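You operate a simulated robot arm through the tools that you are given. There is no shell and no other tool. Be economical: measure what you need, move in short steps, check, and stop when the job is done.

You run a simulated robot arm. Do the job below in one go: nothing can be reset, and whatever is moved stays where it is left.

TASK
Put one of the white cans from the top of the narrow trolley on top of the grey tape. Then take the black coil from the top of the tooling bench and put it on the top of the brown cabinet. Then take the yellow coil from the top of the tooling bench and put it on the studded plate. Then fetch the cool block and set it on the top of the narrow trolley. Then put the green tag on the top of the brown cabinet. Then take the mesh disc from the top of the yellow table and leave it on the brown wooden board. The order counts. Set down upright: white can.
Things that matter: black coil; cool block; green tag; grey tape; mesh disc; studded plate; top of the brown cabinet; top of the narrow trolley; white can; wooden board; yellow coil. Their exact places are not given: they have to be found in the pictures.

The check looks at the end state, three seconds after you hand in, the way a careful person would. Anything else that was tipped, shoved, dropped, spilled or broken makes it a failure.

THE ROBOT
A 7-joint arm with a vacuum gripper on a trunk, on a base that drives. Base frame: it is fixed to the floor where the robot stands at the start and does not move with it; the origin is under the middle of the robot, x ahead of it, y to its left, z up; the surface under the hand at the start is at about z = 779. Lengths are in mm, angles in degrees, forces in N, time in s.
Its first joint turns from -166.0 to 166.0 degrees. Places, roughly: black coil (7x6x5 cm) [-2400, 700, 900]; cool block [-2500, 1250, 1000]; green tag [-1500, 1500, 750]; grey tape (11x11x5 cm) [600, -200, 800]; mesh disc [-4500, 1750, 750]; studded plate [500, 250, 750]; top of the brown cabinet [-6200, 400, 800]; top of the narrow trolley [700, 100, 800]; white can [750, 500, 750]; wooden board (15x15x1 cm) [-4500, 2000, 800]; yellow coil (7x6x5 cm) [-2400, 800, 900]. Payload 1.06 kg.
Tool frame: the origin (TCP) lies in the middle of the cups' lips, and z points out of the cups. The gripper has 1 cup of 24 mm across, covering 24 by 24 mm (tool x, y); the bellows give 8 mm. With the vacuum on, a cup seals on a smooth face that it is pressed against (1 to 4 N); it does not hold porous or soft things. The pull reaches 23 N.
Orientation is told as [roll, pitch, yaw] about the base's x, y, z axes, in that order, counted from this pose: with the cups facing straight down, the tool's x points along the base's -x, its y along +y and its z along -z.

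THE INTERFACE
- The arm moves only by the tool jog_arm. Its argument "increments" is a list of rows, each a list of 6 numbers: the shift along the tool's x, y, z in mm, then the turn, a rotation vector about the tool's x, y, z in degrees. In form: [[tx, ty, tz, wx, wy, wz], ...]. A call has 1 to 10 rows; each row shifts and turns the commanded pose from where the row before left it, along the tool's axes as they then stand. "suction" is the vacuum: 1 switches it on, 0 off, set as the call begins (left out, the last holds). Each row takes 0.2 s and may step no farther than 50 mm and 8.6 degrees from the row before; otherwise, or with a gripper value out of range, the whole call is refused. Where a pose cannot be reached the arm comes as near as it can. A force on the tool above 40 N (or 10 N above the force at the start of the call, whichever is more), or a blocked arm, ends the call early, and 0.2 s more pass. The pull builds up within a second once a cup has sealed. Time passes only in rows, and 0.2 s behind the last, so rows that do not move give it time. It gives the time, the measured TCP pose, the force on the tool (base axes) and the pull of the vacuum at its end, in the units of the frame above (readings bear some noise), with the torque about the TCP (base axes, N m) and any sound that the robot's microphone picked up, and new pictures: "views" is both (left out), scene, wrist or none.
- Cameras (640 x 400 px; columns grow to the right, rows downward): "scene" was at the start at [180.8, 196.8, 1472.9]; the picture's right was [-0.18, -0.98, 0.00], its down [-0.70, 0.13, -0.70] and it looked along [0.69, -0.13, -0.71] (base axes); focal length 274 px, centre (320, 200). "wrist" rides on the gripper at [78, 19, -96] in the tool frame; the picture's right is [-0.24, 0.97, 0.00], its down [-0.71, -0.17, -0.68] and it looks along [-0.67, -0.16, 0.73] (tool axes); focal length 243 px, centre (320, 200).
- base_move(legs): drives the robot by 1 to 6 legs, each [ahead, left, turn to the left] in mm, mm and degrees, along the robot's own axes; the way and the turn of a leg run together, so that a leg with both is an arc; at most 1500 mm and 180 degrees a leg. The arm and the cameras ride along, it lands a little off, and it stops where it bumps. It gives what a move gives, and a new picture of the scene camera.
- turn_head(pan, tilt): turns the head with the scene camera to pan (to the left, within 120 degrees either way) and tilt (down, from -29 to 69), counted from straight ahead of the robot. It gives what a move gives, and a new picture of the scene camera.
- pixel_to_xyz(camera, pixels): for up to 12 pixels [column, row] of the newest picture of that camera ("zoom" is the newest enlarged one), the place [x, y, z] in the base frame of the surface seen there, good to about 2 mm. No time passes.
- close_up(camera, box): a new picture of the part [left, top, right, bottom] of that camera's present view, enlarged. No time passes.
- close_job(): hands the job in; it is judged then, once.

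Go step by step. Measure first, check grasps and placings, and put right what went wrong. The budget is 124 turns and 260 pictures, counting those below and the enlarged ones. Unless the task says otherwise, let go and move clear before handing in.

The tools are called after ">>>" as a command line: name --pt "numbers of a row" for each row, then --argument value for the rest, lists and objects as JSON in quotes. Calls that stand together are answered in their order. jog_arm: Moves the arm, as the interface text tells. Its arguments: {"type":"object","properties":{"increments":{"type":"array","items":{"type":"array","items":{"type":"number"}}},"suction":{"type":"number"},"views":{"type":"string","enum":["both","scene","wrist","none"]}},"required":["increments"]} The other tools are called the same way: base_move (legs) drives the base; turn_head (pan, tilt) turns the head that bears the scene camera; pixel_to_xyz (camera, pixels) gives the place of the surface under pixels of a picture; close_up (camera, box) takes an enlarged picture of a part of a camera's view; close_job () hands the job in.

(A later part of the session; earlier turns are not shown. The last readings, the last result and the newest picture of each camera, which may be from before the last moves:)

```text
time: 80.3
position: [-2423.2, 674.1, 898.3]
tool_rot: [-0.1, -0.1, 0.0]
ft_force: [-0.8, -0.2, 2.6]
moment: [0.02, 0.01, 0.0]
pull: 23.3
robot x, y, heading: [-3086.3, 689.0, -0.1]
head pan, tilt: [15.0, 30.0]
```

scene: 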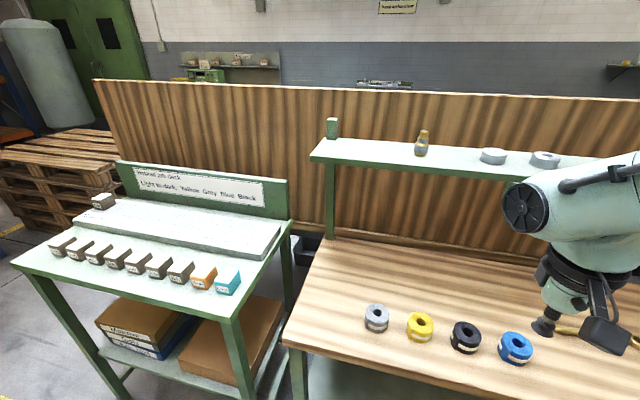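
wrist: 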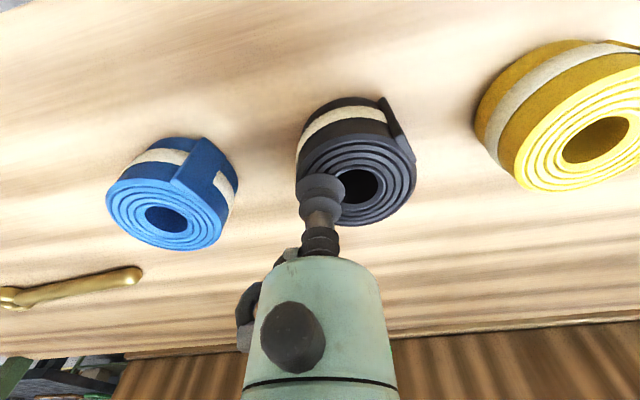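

It sealed at 23.3 N. Lifting gently and checking.

>>> jog_arm --pt "0 0 -5 0 0 0" --pt "0 0 -10 0 0 0" --pt "0 0 -25 0 0 0" --pt "5 0 -40 0 0 0" --pt "20 0 -40 0 0 0" --pt "30 2 -40 0 0 0" --pt "30 2 -40 0 0 0" --pt "30 2 -30 0 0 0" --pt "30 2 0 0 0 0" --pt "0 0 0 0 0 0" --views "wrist"

>>> turn_head --pan 110 --tilt 15

>>> turn_head --pan 65 --tilt 20

```text
time: 82.5
position: [-2571.8, 681.6, 1129.3]
tool_rot: [0.0, 0.0, 0.0]
ft_force: [-0.3, 0.4, -0.4]
moment: [0.04, 0.02, -0.02]
pull: 22.9
robot x, y, heading: [-3090.5, 688.8, -0.1]
head pan, tilt: [15.0, 30.0]
```

wrist: 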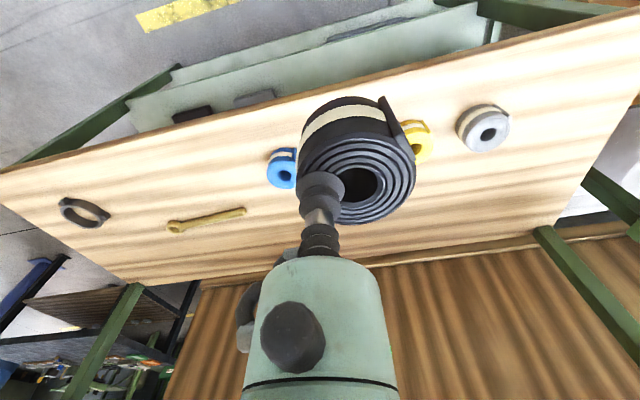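

```text
time: 84.2
position: [-2570.7, 680.8, 1130.8]
tool_rot: [0.0, 0.0, 0.1]
ft_force: [0.5, 0.3, -0.9]
moment: [-0.04, -0.02, -0.02]
pull: 22.9
robot x, y, heading: [-3091.0, 685.4, 0.2]
head pan, tilt: [110.0, 15.0]
```

scene: 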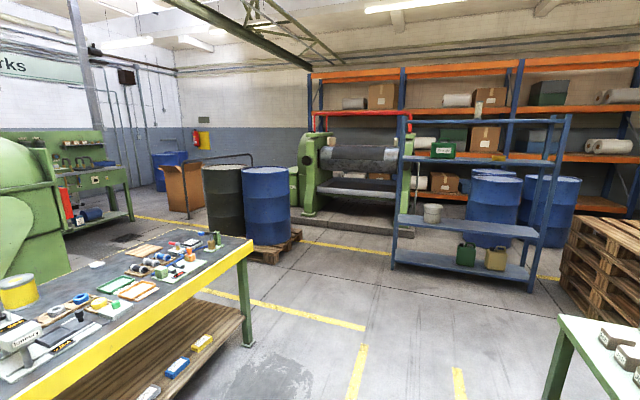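

```text
time: 85.4
position: [-2571.6, 681.3, 1130.1]
tool_rot: [0.1, 0.0, 0.0]
ft_force: [-0.4, -0.2, -0.9]
moment: [-0.07, 0.02, -0.02]
pull: 22.7
robot x, y, heading: [-3090.9, 686.3, -0.2]
head pan, tilt: [65.0, 20.0]
```

scene: 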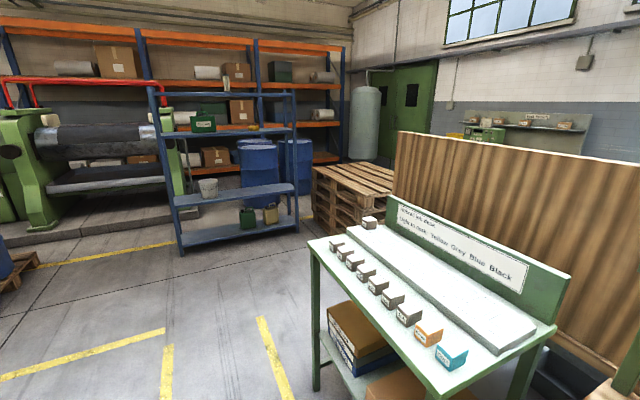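

Coil held. The yellow table is at left in the pan-110 view. I'll go back to that view and measure the way toward (-6200,400).

>>> turn_head --pan 120 --tilt 20

>>> pixel_to_xyz --camera "scene" --pixels '[[318, 205], [345, 370], [70, 395], [200, 215], [110, 180], [170, 115], [250, 210], [85, 195], [190, 190], [330, 240], [150, 210], [20, 250]]'

>>> turn_head --pan -120 --tilt 20

```text
time: 86.6
position: [-2572.0, 681.5, 1129.7]
tool_rot: [0.0, 0.1, 0.0]
ft_force: [-0.4, 0.2, -1.2]
moment: [-0.02, 0.0, 0.02]
pull: 23.1
robot x, y, heading: [-3093.0, 689.6, 0.2]
head pan, tilt: [120.0, 20.0]
```

scene: 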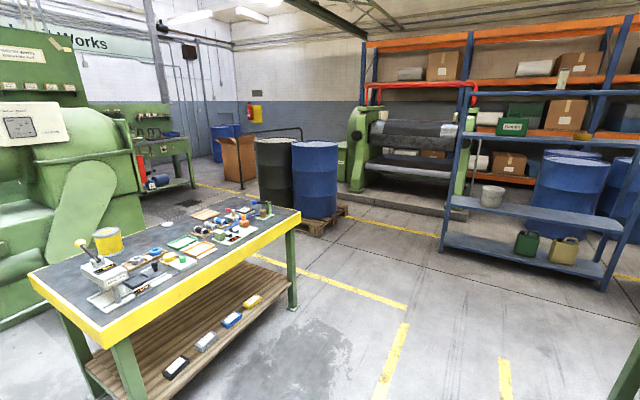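

```text
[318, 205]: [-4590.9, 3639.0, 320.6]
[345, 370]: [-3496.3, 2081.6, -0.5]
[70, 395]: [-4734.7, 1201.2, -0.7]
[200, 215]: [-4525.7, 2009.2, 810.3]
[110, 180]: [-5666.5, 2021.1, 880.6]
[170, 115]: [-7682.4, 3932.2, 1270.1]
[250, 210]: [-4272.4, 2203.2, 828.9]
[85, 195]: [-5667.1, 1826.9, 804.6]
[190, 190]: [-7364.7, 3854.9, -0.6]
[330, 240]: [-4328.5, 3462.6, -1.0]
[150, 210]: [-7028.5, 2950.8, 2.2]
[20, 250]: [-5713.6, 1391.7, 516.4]
```

```text
time: 90.0
position: [-2570.4, 681.3, 1130.5]
tool_rot: [0.1, -0.1, 0.0]
ft_force: [-0.4, -0.3, -2.3]
moment: [-0.03, -0.01, -0.02]
pull: 23.1
robot x, y, heading: [-3090.6, 689.9, -0.0]
head pan, tilt: [-120.0, 20.0]
```

scene: 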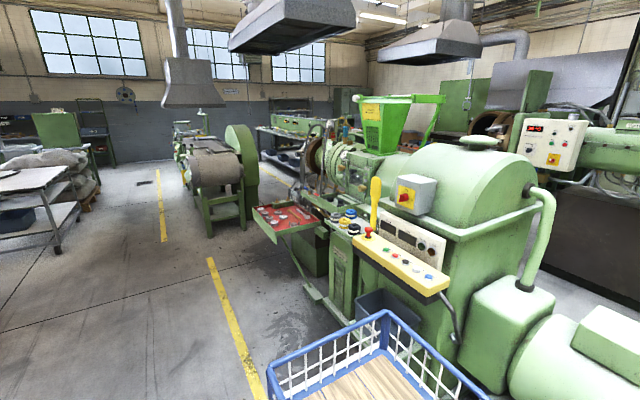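

The cabinet at (-6200,400) is hidden behind the extruder. I'll measure the floor gap between the conveyor (220,190) and the red table (285,215).

>>> pixel_to_xyz --camera "scene" --pixels '[[255, 240], [262, 195], [240, 228], [320, 290], [275, 290], [210, 225], [300, 195], [265, 175], [290, 160], [350, 330], [165, 200], [430, 170]]'

>>> close_up --camera "scene" --box '[160, 80, 360, 260]'

>>> turn_head --pan -120 --tilt 40

```text
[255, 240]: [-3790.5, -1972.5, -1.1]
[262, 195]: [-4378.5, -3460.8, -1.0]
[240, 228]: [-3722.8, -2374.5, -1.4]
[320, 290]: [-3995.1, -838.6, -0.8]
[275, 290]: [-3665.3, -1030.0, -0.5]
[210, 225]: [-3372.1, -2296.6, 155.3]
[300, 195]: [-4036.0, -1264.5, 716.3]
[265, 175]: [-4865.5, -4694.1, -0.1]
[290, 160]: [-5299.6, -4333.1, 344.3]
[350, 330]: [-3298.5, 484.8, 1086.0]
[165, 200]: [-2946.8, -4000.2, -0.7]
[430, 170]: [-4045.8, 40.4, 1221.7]
```

```text
2.22 times, centred on (260, 170) of scene
```

zoom: 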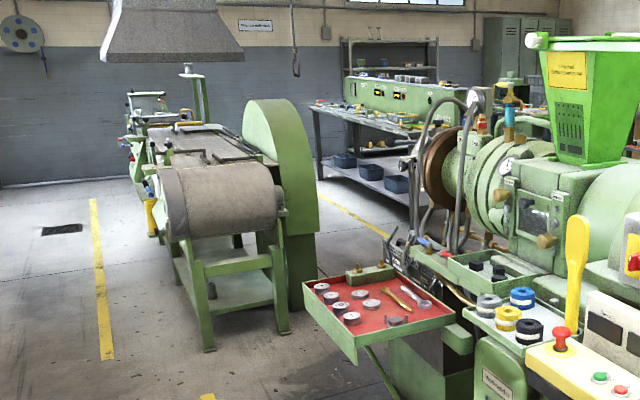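

```text
time: 90.8
position: [-2572.0, 681.7, 1130.4]
tool_rot: [0.0, 0.0, 0.0]
ft_force: [0.3, -0.6, -1.6]
moment: [0.01, 0.0, -0.01]
pull: 22.9
robot x, y, heading: [-3091.2, 689.1, 0.4]
head pan, tilt: [-120.0, 40.0]
```

scene: 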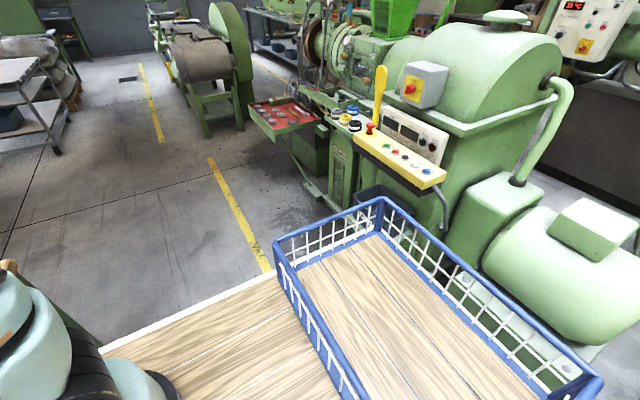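

I'll check the other way round, between the extruder's motor and the yellow table.

>>> turn_head --pan 120 --tilt 50

>>> base_move --legs '[[0, 0, 90]]'

>>> turn_head --pan 75 --tilt 25

```text
time: 94.2
position: [-2570.4, 680.3, 1130.4]
tool_rot: [0.0, 0.0, 0.1]
ft_force: [0.0, 0.1, -1.0]
moment: [-0.01, -0.01, 0.0]
pull: 22.5
robot x, y, heading: [-3087.5, 690.8, 0.2]
head pan, tilt: [120.0, 50.0]
```

scene: 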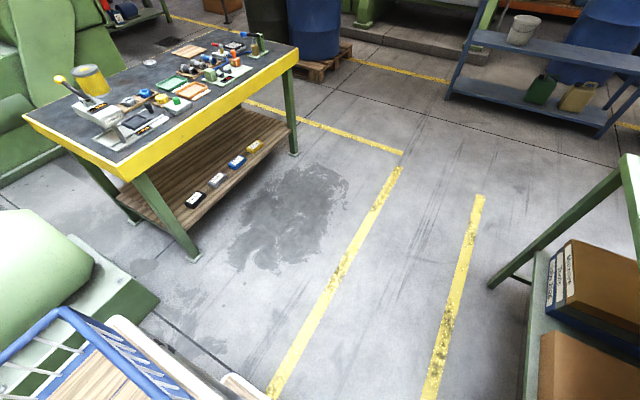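

```text
time: 98.5
position: [-3093.3, 1207.2, 1131.2]
tool_rot: [-0.1, 0.1, 91.0]
ft_force: [0.0, -0.3, 0.2]
moment: [0.03, -0.05, 0.0]
pull: 22.2
robot x, y, heading: [-3090.8, 688.0, 91.2]
head pan, tilt: [120.0, 50.0]
```

scene: 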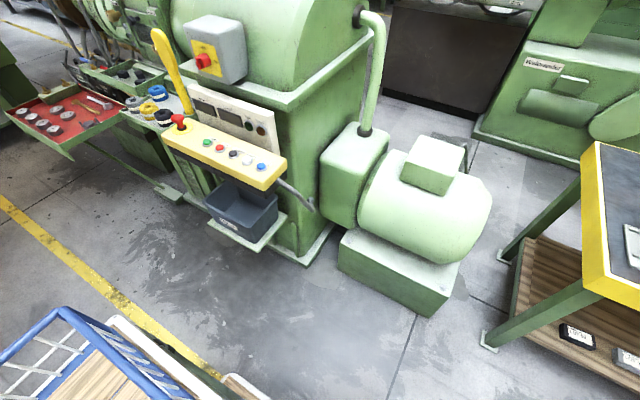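

```text
time: 99.6
position: [-3093.5, 1207.6, 1129.4]
tool_rot: [0.0, 0.1, 91.0]
ft_force: [-0.1, -0.1, -1.7]
moment: [0.0, -0.01, 0.04]
pull: 23.2
robot x, y, heading: [-3090.9, 689.5, 91.0]
head pan, tilt: [75.0, 25.0]
```

scene: 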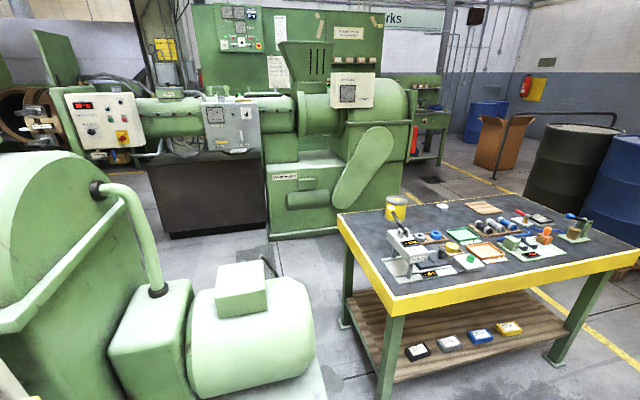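

The dark brown cabinet at (205,190) in the second machine line might be the one. I'll measure it along with the passage.

>>> pixel_to_xyz --camera "scene" --pixels '[[205, 195], [210, 158], [150, 165], [165, 238], [270, 225], [340, 320], [385, 395], [310, 360], [290, 350], [300, 260], [345, 250], [500, 155]]'

>>> close_up --camera "scene" --box '[380, 190, 600, 290]'

>>> close_up --camera "scene" --box '[60, 60, 300, 260]'

```text
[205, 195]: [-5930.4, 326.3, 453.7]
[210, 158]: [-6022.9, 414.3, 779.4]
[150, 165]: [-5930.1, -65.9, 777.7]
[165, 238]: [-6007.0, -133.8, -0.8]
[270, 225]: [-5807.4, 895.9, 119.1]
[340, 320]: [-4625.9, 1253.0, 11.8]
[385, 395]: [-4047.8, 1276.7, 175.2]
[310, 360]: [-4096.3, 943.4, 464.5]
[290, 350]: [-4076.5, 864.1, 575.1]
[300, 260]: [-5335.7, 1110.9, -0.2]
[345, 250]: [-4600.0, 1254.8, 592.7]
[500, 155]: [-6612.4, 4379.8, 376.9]
```

```text
2.91 times, centred on (490, 240) of scene
```

zoom: 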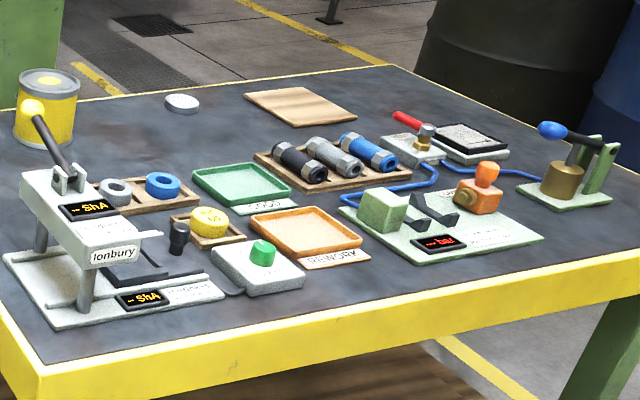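

```text
2.00 times, centred on (180, 160) of scene
```

zoom: 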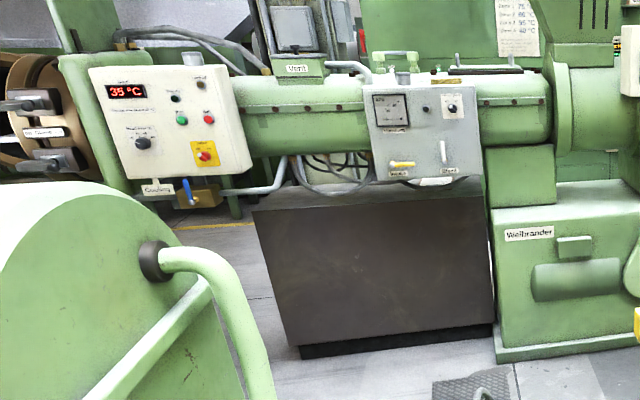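

That is the brown cabinet: front face x≈-5930, top z≈779, under the barrel. The way by the motor is too narrow, so I'll go around the far side of the yellow table. First leg is ahead to y≈2700, then look.

>>> base_move --legs '[[1500, 0, 0], [400, 0, 0], [0, 0, 89]]'

>>> turn_head --pan -30 --tilt 35

>>> turn_head --pan 30 --tilt 35

```text
time: 112.8
position: [-3687.0, 2557.8, 1130.8]
tool_rot: [0.0, -0.1, -177.8]
ft_force: [0.7, 0.1, -1.1]
moment: [0.02, 0.02, 0.0]
pull: 22.7
robot x, y, heading: [-3166.9, 2567.1, -177.7]
head pan, tilt: [75.0, 25.0]
```

scene: 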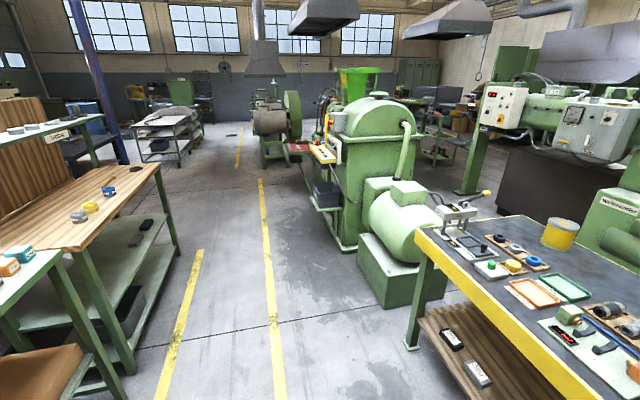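

```text
time: 114.6
position: [-3686.8, 2557.6, 1128.6]
tool_rot: [-0.1, 0.0, -177.9]
ft_force: [-1.0, 0.5, -1.9]
moment: [0.02, -0.02, 0.01]
pull: 23.8
robot x, y, heading: [-3170.2, 2571.0, -177.8]
head pan, tilt: [-30.0, 35.0]
```

scene: 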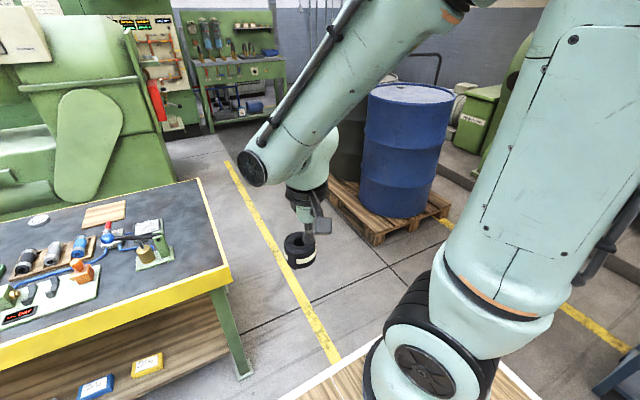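

```text
time: 115.9
position: [-3687.1, 2559.0, 1129.9]
tool_rot: [0.0, 0.1, -178.0]
ft_force: [0.6, -0.1, 0.0]
moment: [0.06, -0.02, 0.0]
pull: 23.2
robot x, y, heading: [-3168.6, 2570.9, -177.8]
head pan, tilt: [30.0, 35.0]
```

scene: 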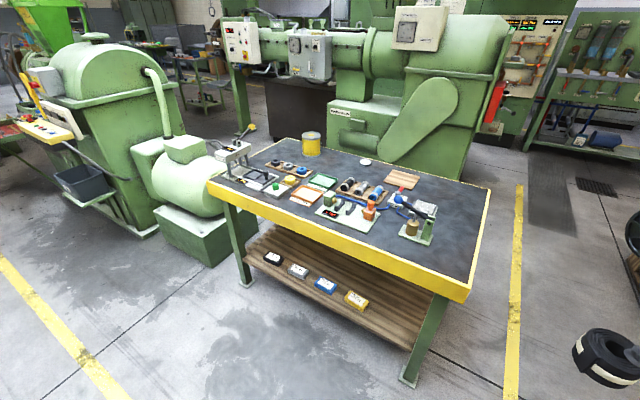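

>>> pixel_to_xyz --camera "scene" --pixels '[[487, 192], [464, 290], [212, 185], [290, 137], [510, 250], [625, 262], [415, 385], [635, 290], [500, 150], [350, 130]]'

>>> turn_head --pan -20 --tilt 35

>>> pixel_to_xyz --camera "scene" --pixels '[[310, 245], [330, 250], [390, 215], [250, 160], [215, 150], [120, 210], [230, 260], [320, 330], [440, 180], [420, 240]]'

```text
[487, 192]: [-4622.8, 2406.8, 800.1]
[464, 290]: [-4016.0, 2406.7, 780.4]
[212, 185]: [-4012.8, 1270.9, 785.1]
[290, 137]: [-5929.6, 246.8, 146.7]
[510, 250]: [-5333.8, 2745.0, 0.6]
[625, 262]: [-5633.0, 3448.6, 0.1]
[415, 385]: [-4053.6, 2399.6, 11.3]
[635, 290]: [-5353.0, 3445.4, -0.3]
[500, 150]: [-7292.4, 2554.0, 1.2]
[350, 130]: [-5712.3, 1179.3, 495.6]
```

```text
time: 117.1
position: [-3686.8, 2558.0, 1131.0]
tool_rot: [0.1, 0.0, -177.9]
ft_force: [-0.4, 0.5, -1.4]
moment: [-0.01, -0.01, 0.0]
pull: 22.6
robot x, y, heading: [-3165.3, 2568.6, -177.8]
head pan, tilt: [-20.0, 35.0]
```

scene: 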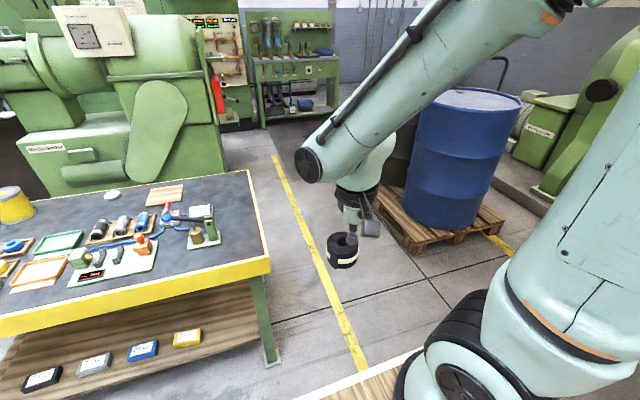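

```text
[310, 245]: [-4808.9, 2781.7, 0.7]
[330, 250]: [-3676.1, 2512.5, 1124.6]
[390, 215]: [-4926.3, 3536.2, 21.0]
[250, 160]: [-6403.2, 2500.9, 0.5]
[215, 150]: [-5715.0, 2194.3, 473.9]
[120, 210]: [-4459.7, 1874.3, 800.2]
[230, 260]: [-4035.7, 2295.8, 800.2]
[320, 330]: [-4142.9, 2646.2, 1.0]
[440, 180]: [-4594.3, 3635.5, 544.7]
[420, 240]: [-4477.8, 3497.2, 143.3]
```

The table spans x -4013..-4623, y 1270..2407, and the drum pallet starts at y≈3440. I'll drive at y≈2920 to x≈-5170, then turn toward -y down the aisle.

>>> base_move --legs '[[0, -340, -2.2], [1500, 0, 0], [500, 0, 0], [0, 0, 90], [1400, 0, 0]]'

>>> turn_head --pan 30 --tilt 40

>>> turn_head --pan -40 --tilt 30

```text
time: 139.2
position: [-5083.5, 968.8, 1129.7]
tool_rot: [0.0, -0.1, -86.7]
ft_force: [0.2, 0.4, -1.5]
moment: [0.03, 0.07, -0.02]
pull: 23.1
robot x, y, heading: [-5107.5, 1488.3, -86.7]
head pan, tilt: [-20.0, 35.0]
```

scene: 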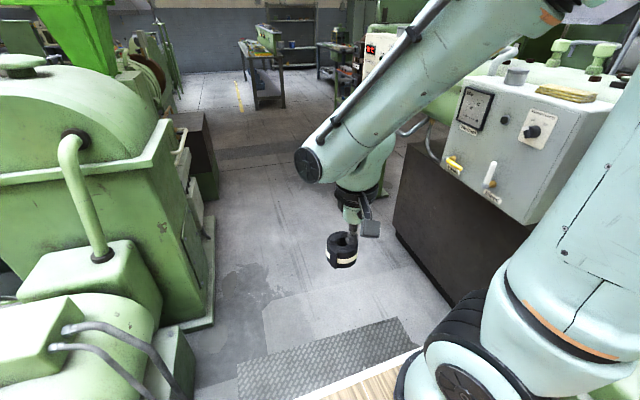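

```text
time: 140.4
position: [-5085.3, 967.5, 1129.3]
tool_rot: [0.0, -0.1, -86.7]
ft_force: [-0.5, 0.4, -1.1]
moment: [0.02, -0.01, 0.02]
pull: 22.5
robot x, y, heading: [-5107.8, 1486.8, -86.8]
head pan, tilt: [30.0, 40.0]
```

scene: 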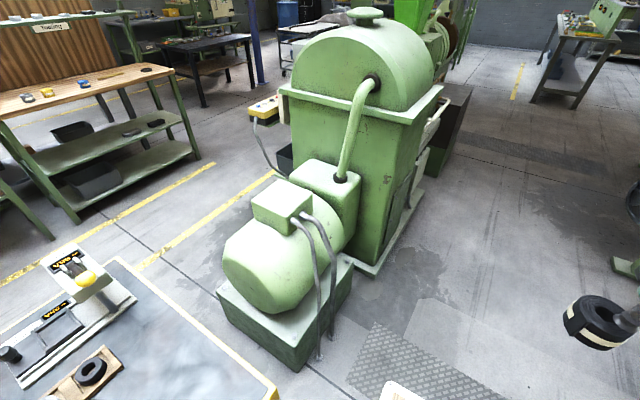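

```text
time: 141.8
position: [-5085.3, 968.8, 1129.7]
tool_rot: [0.1, 0.1, -86.7]
ft_force: [0.3, -0.4, -1.5]
moment: [0.02, 0.0, 0.0]
pull: 22.7
robot x, y, heading: [-5107.1, 1485.1, -86.8]
head pan, tilt: [-40.0, 30.0]
```

scene: 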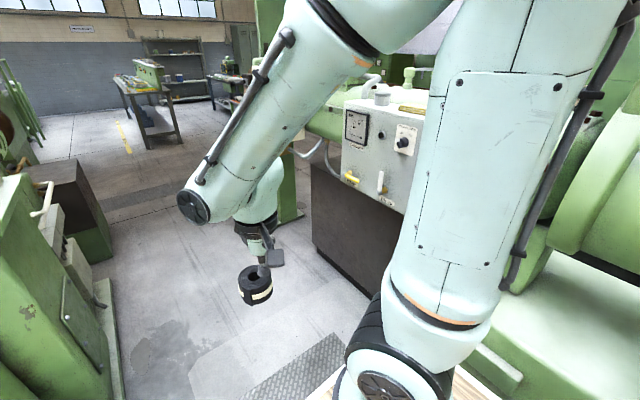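

>>> pixel_to_xyz --camera "scene" --pixels '[[370, 190], [350, 185], [345, 130], [400, 190], [330, 130], [315, 165], [318, 240], [300, 210], [105, 280], [115, 330], [335, 178]]'

>>> close_up --camera "scene" --box '[270, 60, 430, 260]'

```text
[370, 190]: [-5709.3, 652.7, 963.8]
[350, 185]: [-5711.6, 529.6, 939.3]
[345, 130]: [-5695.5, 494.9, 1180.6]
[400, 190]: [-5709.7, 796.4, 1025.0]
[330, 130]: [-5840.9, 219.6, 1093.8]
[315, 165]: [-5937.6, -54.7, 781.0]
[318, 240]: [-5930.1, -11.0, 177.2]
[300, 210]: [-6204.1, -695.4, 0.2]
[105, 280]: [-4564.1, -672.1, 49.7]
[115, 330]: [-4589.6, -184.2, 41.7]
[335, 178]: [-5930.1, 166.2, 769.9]
```

```text
2.00 times, centred on (350, 160) of scene
```

zoom: 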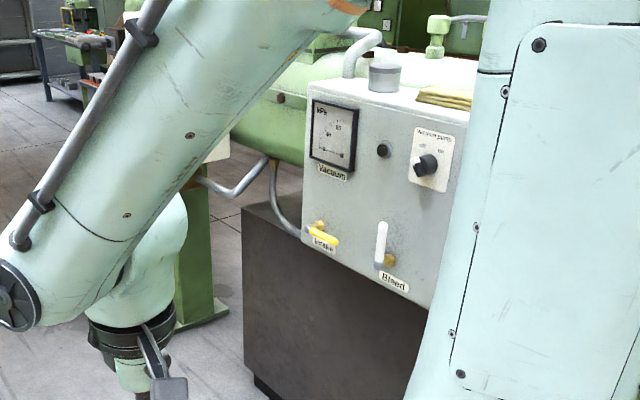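

The barrel and control box (front x≈-5700, bottom z≈930) overhang the cabinet front. I'll move along the aisle to y≈250 and look under and over it to find the open part of the cabinet's top.

>>> base_move --legs '[[1240, -20, -3.3]]'

>>> turn_head --pan -90 --tilt 15

>>> turn_head --pan -90 --tilt 40

```text
time: 148.0
position: [-5160.2, -239.9, 1129.4]
tool_rot: [0.0, 0.0, -93.1]
ft_force: [0.1, -0.6, -1.0]
moment: [0.0, 0.03, 0.01]
pull: 22.6
robot x, y, heading: [-5125.7, 279.7, -93.1]
head pan, tilt: [-40.0, 30.0]
```

scene: 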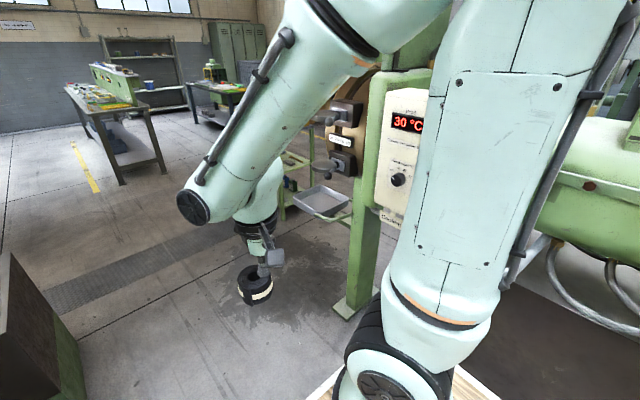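

```text
time: 149.1
position: [-5160.6, -240.1, 1129.0]
tool_rot: [0.0, 0.0, -93.0]
ft_force: [-0.3, -0.3, -0.8]
moment: [0.0, 0.01, -0.01]
pull: 22.7
robot x, y, heading: [-5124.2, 276.0, -92.9]
head pan, tilt: [-90.0, 15.0]
```

scene: 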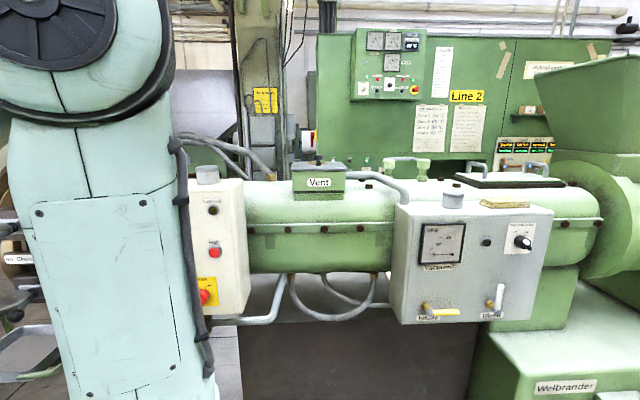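

```text
time: 150.0
position: [-5160.3, -238.8, 1130.2]
tool_rot: [-0.1, 0.0, -93.2]
ft_force: [-0.9, -0.1, -0.6]
moment: [0.02, 0.01, 0.03]
pull: 22.6
robot x, y, heading: [-5125.4, 277.9, -93.3]
head pan, tilt: [-90.0, 40.0]
```

scene: 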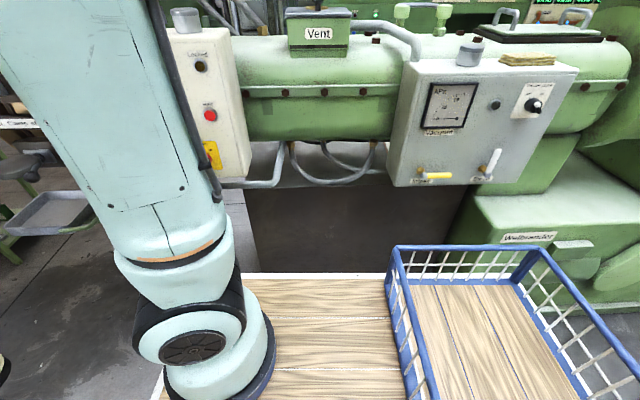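

>>> pixel_to_xyz --camera "scene" --pixels '[[310, 180], [265, 178], [380, 180], [320, 115], [320, 138], [320, 60], [330, 160], [245, 150], [395, 150], [320, 185], [220, 100], [290, 165]]'

>>> turn_head --pan -90 --tilt 5

>>> pixel_to_xyz --camera "scene" --pixels '[[360, 330], [310, 370], [320, 180], [440, 150], [330, 335], [320, 260], [400, 210], [270, 150], [540, 180], [320, 215], [210, 120], [300, 345]]'

```text
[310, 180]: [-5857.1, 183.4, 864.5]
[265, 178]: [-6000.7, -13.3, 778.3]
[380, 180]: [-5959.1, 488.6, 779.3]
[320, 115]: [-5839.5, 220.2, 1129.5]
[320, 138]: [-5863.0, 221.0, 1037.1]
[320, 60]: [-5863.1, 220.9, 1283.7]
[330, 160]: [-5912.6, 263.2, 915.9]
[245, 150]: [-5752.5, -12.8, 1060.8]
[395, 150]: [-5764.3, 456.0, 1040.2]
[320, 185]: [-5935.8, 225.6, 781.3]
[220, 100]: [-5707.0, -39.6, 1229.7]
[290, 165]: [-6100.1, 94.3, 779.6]
```

```text
time: 151.0
position: [-5160.5, -239.5, 1130.5]
tool_rot: [0.1, 0.1, -93.1]
ft_force: [-0.4, 0.4, -0.7]
moment: [0.04, -0.02, -0.01]
pull: 23.0
robot x, y, heading: [-5121.5, 280.6, -93.1]
head pan, tilt: [-90.0, 5.0]
```

scene: 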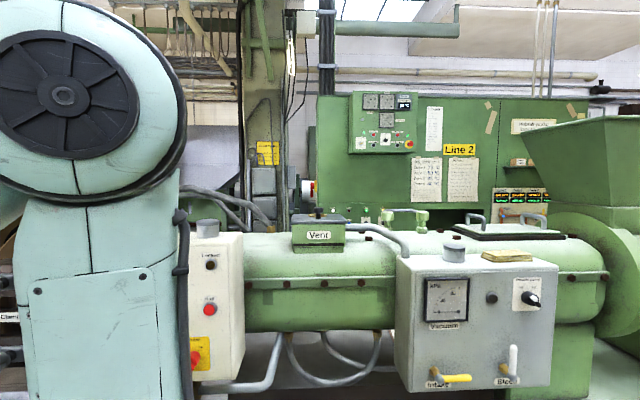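

```text
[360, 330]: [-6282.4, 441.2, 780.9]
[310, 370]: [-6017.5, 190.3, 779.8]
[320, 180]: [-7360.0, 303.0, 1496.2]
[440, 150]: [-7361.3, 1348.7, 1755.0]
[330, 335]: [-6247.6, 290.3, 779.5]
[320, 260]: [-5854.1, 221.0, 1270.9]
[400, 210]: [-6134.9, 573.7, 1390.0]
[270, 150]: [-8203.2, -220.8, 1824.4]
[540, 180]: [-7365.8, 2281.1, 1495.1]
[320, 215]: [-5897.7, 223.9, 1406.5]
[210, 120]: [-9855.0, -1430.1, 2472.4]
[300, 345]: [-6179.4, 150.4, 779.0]
```

The panel behind is at x≈-7360, so there is an aisle behind the barrel, and the cabinet's top runs back past x=-6280. I'll go around the die-head end (toward -y) and look from there.

>>> base_move --legs '[[1300, 0, 3]]'

>>> turn_head --pan -95 --tilt 25

>>> pixel_to_xyz --camera "scene" --pixels '[[300, 250], [350, 300], [250, 250], [400, 250], [450, 300], [200, 250], [320, 200], [400, 200], [500, 250], [550, 300], [150, 250], [320, 350]]'

```text
time: 157.8
position: [-5141.9, -1582.4, 1130.9]
tool_rot: [0.0, 0.0, -88.8]
ft_force: [-0.3, 0.4, -0.9]
moment: [0.02, 0.01, 0.03]
pull: 23.1
robot x, y, heading: [-5145.6, -1061.0, -88.8]
head pan, tilt: [-90.0, 5.0]
```

scene: 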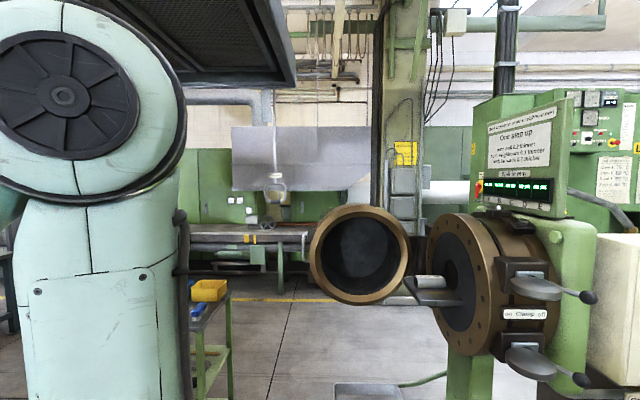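

```text
time: 158.6
position: [-5141.8, -1582.6, 1129.6]
tool_rot: [0.0, 0.1, -88.8]
ft_force: [-0.2, -0.2, -1.2]
moment: [0.0, 0.04, -0.03]
pull: 23.3
robot x, y, heading: [-5147.7, -1062.7, -88.5]
head pan, tilt: [-95.0, 25.0]
```

scene: 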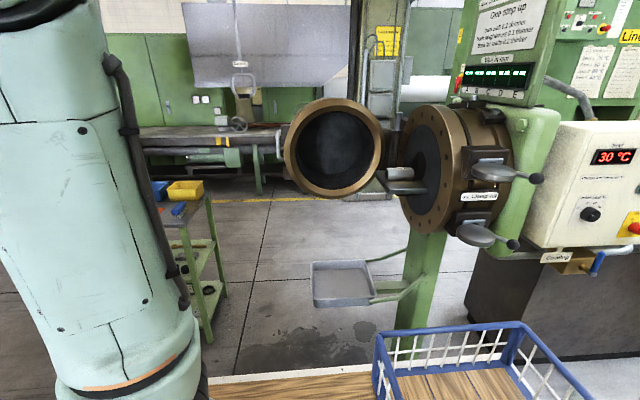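

```text
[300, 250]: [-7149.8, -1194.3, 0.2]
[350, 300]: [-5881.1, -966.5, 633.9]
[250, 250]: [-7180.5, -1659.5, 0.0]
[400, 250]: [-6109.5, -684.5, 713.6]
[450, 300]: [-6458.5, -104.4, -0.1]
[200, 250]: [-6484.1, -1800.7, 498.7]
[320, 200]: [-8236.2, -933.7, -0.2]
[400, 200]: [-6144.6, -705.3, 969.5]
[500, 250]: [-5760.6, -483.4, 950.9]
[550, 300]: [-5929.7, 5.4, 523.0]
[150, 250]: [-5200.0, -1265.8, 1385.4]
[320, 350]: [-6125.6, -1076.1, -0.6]
```

>>> pixel_to_xyz --camera "scene" --pixels '[[290, 150], [330, 190], [380, 150], [215, 205], [170, 220], [225, 290], [205, 340], [315, 285], [185, 185], [400, 90], [300, 140], [270, 160]]'

>>> turn_head --pan -50 --tilt 25

>>> turn_head --pan -20 --tilt 25

```text
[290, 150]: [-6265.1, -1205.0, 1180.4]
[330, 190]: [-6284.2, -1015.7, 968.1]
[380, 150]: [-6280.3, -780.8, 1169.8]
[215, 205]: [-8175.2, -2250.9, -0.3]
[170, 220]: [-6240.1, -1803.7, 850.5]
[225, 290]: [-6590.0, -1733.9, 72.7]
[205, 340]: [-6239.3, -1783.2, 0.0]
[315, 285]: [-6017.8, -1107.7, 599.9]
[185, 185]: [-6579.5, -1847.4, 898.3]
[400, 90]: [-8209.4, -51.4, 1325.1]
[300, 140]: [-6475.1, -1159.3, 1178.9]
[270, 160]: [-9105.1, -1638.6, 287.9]
```

```text
time: 159.7
position: [-5141.5, -1584.0, 1129.2]
tool_rot: [-0.1, 0.1, -88.9]
ft_force: [-0.2, 0.1, -1.4]
moment: [0.01, -0.02, -0.02]
pull: 22.4
robot x, y, heading: [-5145.4, -1066.4, -88.7]
head pan, tilt: [-50.0, 25.0]
```

scene: 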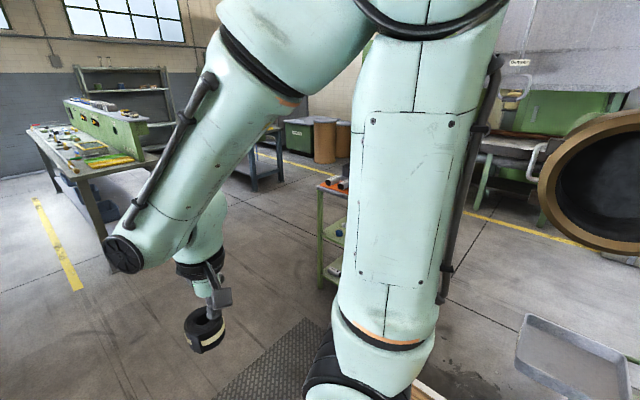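

```text
time: 160.7
position: [-5142.5, -1582.7, 1129.9]
tool_rot: [-0.1, 0.0, -88.7]
ft_force: [0.5, 0.6, -1.0]
moment: [0.02, 0.04, -0.03]
pull: 22.6
robot x, y, heading: [-5146.3, -1062.5, -88.9]
head pan, tilt: [-20.0, 25.0]
```

scene: 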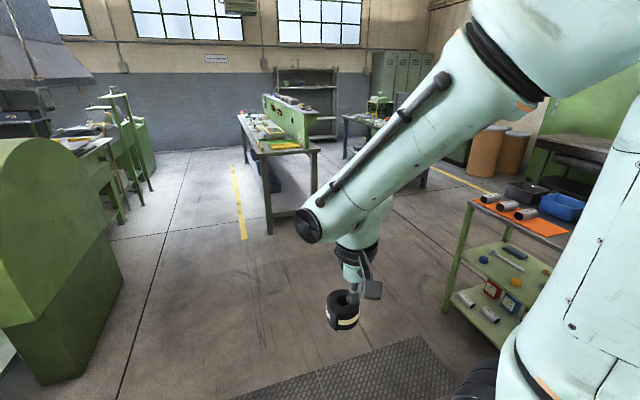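

>>> pixel_to_xyz --camera "scene" --pixels '[[472, 208], [443, 292], [320, 200], [270, 232], [430, 190], [400, 230], [360, 180], [500, 140], [470, 170], [590, 200], [300, 300], [545, 180]]'

>>> turn_head --pan -75 --tilt 20

```text
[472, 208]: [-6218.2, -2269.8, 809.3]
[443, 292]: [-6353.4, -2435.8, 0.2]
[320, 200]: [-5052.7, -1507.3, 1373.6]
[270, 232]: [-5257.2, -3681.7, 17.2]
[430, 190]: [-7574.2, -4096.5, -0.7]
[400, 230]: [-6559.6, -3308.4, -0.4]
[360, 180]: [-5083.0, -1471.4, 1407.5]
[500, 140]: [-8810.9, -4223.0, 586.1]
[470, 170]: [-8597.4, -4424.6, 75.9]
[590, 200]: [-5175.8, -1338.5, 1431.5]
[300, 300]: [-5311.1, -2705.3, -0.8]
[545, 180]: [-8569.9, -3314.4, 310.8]
```

```text
time: 161.9
position: [-5142.3, -1582.6, 1130.5]
tool_rot: [0.0, -0.1, -88.8]
ft_force: [-0.7, -0.3, -1.7]
moment: [0.0, 0.03, -0.01]
pull: 22.8
robot x, y, heading: [-5145.0, -1065.9, -88.8]
head pan, tilt: [-75.0, 20.0]
```

scene: 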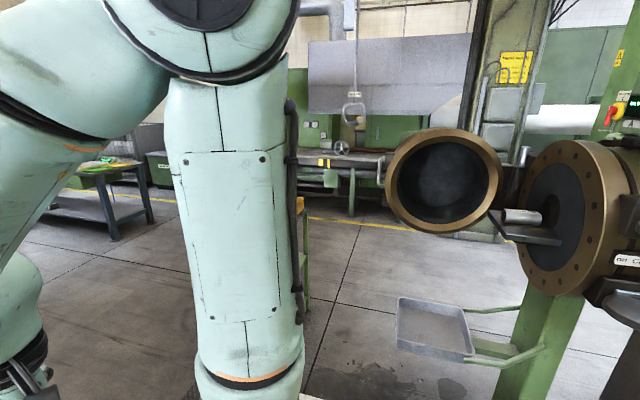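

The cart ends at y≈-2320 and the aisle behind the line (x -6700..-8200) looks open. I'll drive round the cart's south side.

>>> base_move --legs '[[1500, 0, -1], [280, 0, 0], [0, 0, -90], [1500, 0, 0], [500, 0, 0], [0, 0, -90]]'

>>> turn_head --pan -35 --tilt 25

>>> turn_head --pan 20 --tilt 25

```text
time: 187.9
position: [-7066.2, -2316.8, 1129.2]
tool_rot: [0.0, -0.1, 92.2]
ft_force: [-0.8, -0.5, -1.4]
moment: [-0.04, -0.02, -0.01]
pull: 22.6
robot x, y, heading: [-7052.1, -2837.7, 92.1]
head pan, tilt: [-75.0, 20.0]
```

scene: 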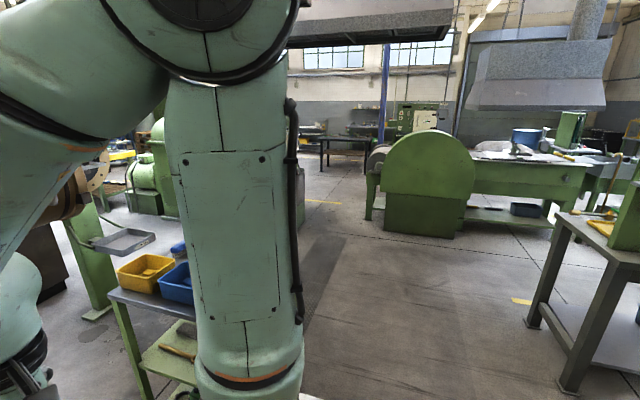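

```text
time: 189.0
position: [-7066.1, -2316.4, 1130.5]
tool_rot: [0.0, 0.0, 92.2]
ft_force: [0.1, -0.3, -1.7]
moment: [-0.01, -0.04, -0.02]
pull: 22.7
robot x, y, heading: [-7055.0, -2838.6, 92.3]
head pan, tilt: [-35.0, 25.0]
```

scene: 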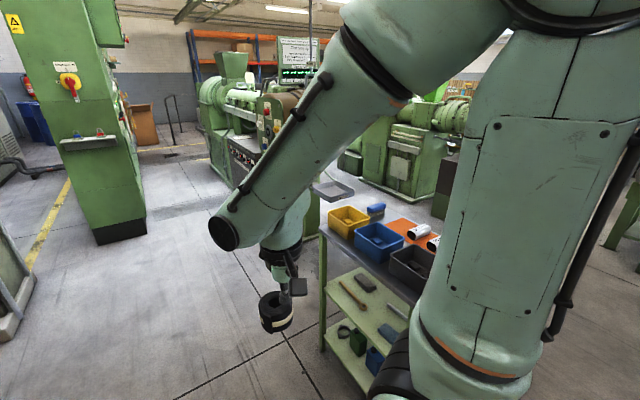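

```text
time: 190.2
position: [-7066.7, -2316.7, 1129.9]
tool_rot: [0.1, 0.0, 92.3]
ft_force: [-0.4, -0.5, -1.6]
moment: [0.01, -0.03, -0.02]
pull: 22.9
robot x, y, heading: [-7055.0, -2833.2, 92.4]
head pan, tilt: [20.0, 25.0]
```

scene: 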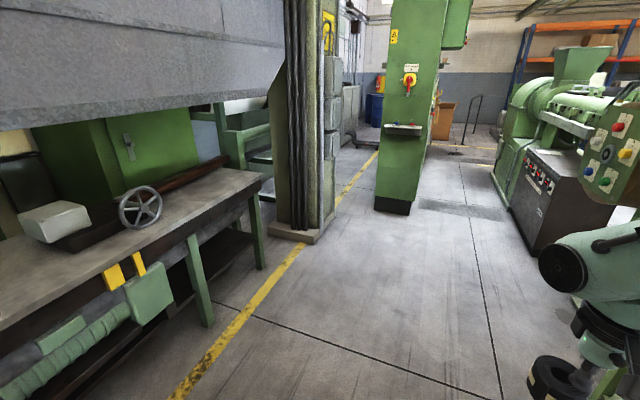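

I can now see the cabinet's back at (535,200) and the panel end at (405,150). Measuring them.

>>> pixel_to_xyz --camera "scene" --pixels '[[395, 205], [412, 212], [535, 250], [500, 190], [545, 185], [580, 190], [560, 140], [545, 150], [600, 170], [320, 235], [375, 150], [600, 130]]'

>>> close_up --camera "scene" --box '[480, 60, 640, 260]'

```text
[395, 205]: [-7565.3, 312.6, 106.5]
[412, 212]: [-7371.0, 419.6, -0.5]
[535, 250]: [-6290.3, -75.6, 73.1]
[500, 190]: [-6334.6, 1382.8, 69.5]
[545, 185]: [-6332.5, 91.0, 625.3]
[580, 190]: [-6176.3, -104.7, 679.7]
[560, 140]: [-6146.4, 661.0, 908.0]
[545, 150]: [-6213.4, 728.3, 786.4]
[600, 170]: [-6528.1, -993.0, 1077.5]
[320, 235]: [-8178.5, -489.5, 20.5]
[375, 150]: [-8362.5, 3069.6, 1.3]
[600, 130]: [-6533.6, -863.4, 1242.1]
```

```text
2.00 times, centred on (560, 160) of scene
```

zoom: 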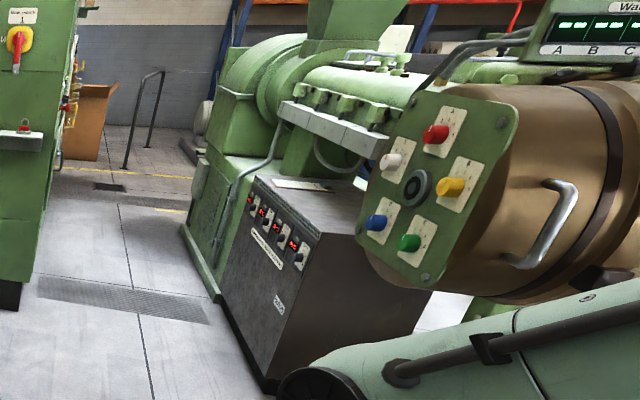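

The cabinet's back face is at x≈-6333 (y -90..~900) and its top back strip is open. I'll drive up the aisle to y≈200.

>>> base_move --legs '[[0, -120, -2.3], [1500, 0, 0], [1400, 0, 0]]'

>>> turn_head --pan -80 --tilt 35

>>> turn_head --pan -50 --tilt 35

```text
time: 205.0
position: [-6805.7, 571.2, 1129.6]
tool_rot: [0.0, 0.0, 86.9]
ft_force: [0.0, 0.5, -0.9]
moment: [-0.02, -0.02, 0.0]
pull: 23.5
robot x, y, heading: [-6841.1, 53.6, 87.2]
head pan, tilt: [20.0, 25.0]
```

scene: 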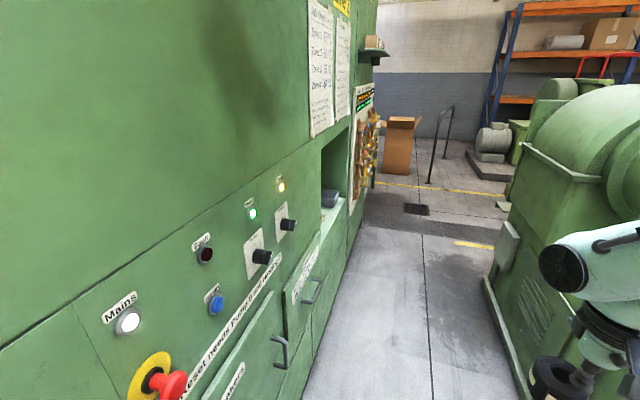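

```text
time: 206.8
position: [-6806.2, 571.3, 1130.4]
tool_rot: [0.0, 0.0, 86.9]
ft_force: [-0.5, 0.2, -1.5]
moment: [-0.03, -0.03, 0.02]
pull: 22.4
robot x, y, heading: [-6840.7, 53.7, 87.1]
head pan, tilt: [-80.0, 35.0]
```

scene: 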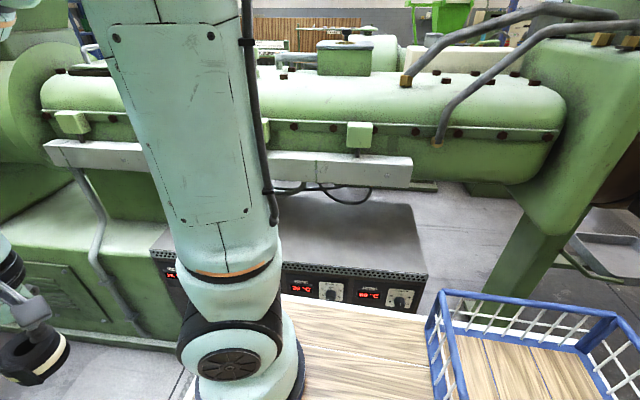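

```text
time: 207.7
position: [-6805.2, 571.5, 1130.3]
tool_rot: [0.1, 0.1, 86.9]
ft_force: [0.2, -0.8, -0.8]
moment: [-0.04, -0.01, -0.01]
pull: 22.7
robot x, y, heading: [-6838.7, 49.8, 87.0]
head pan, tilt: [-50.0, 35.0]
```

scene: 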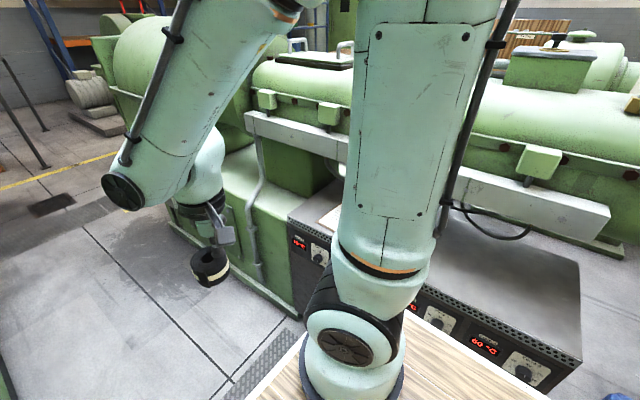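

The cabinet's back strip is open below the grey duct. Measuring the strip, the duct and the plate lying on it.

>>> pixel_to_xyz --camera "scene" --pixels '[[460, 270], [520, 290], [580, 320], [575, 350], [480, 240], [540, 250], [540, 220], [540, 205], [540, 185], [330, 210], [310, 215], [470, 210]]'

>>> close_up --camera "scene" --box '[230, 90, 390, 290]'

>>> pixel_to_xyz --camera "zoom" --pixels '[[325, 240], [350, 250], [290, 245], [280, 262], [340, 275], [300, 230], [290, 130], [290, 155]]'

```text
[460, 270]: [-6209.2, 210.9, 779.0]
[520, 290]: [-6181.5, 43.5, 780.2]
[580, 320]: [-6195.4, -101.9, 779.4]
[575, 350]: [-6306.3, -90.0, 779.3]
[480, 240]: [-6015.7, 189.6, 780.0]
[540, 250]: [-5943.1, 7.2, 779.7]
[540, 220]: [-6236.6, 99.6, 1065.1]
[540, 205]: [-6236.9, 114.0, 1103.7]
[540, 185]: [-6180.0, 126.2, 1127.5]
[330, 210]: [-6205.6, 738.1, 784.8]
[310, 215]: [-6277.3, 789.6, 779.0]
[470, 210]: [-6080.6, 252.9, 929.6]
```

```text
2.00 times, centred on (310, 190) of scene
```

zoom: 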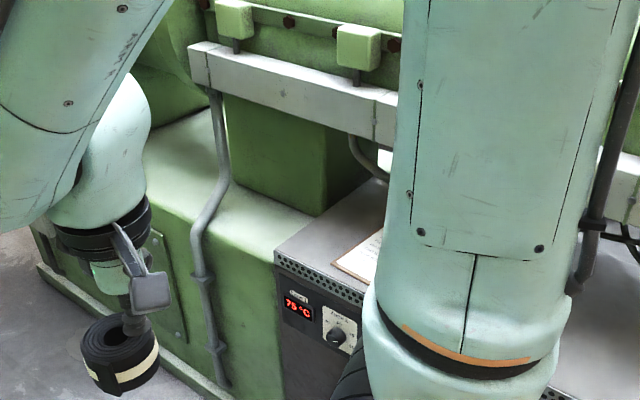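

```text
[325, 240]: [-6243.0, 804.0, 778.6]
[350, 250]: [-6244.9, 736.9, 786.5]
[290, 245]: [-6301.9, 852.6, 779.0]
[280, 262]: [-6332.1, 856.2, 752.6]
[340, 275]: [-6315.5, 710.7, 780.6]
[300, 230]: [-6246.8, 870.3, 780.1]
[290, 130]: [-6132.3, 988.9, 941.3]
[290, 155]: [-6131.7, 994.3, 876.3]
```

Duct: face x≈-6237, z 1065–1110. I need to know how far the wrist and forearm stick out beyond the TCP, so I'll measure the arm itself.

>>> pixel_to_xyz --camera "scene" --pixels '[[122, 190], [105, 185], [122, 208], [190, 190], [220, 170], [215, 210], [180, 220], [225, 235], [210, 240], [140, 150], [210, 265], [235, 50]]'

>>> turn_head --pan -10 --tilt 20

```text
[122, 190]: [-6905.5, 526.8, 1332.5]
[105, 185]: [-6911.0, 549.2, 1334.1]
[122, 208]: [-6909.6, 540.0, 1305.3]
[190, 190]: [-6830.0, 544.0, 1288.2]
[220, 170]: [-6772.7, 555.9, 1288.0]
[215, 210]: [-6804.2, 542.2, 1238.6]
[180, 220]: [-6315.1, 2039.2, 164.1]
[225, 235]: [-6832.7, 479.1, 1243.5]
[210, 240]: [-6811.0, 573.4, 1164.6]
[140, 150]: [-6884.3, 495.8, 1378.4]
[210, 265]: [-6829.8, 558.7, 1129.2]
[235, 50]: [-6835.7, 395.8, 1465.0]
```

```text
time: 208.8
position: [-6805.1, 571.2, 1129.6]
tool_rot: [-0.1, 0.0, 86.9]
ft_force: [-0.6, 0.7, -1.0]
moment: [-0.01, -0.02, 0.01]
pull: 22.9
robot x, y, heading: [-6839.9, 48.0, 87.1]
head pan, tilt: [-10.0, 20.0]
```

scene: 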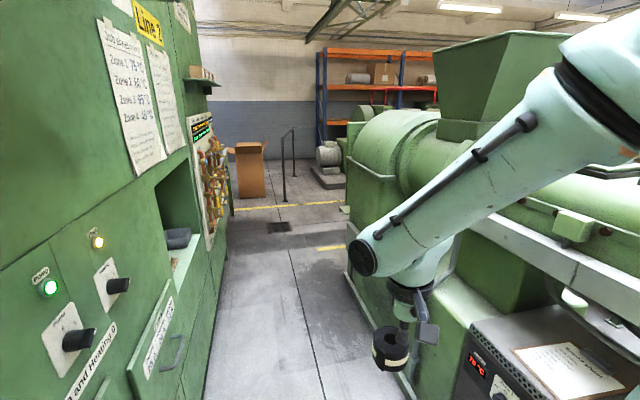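

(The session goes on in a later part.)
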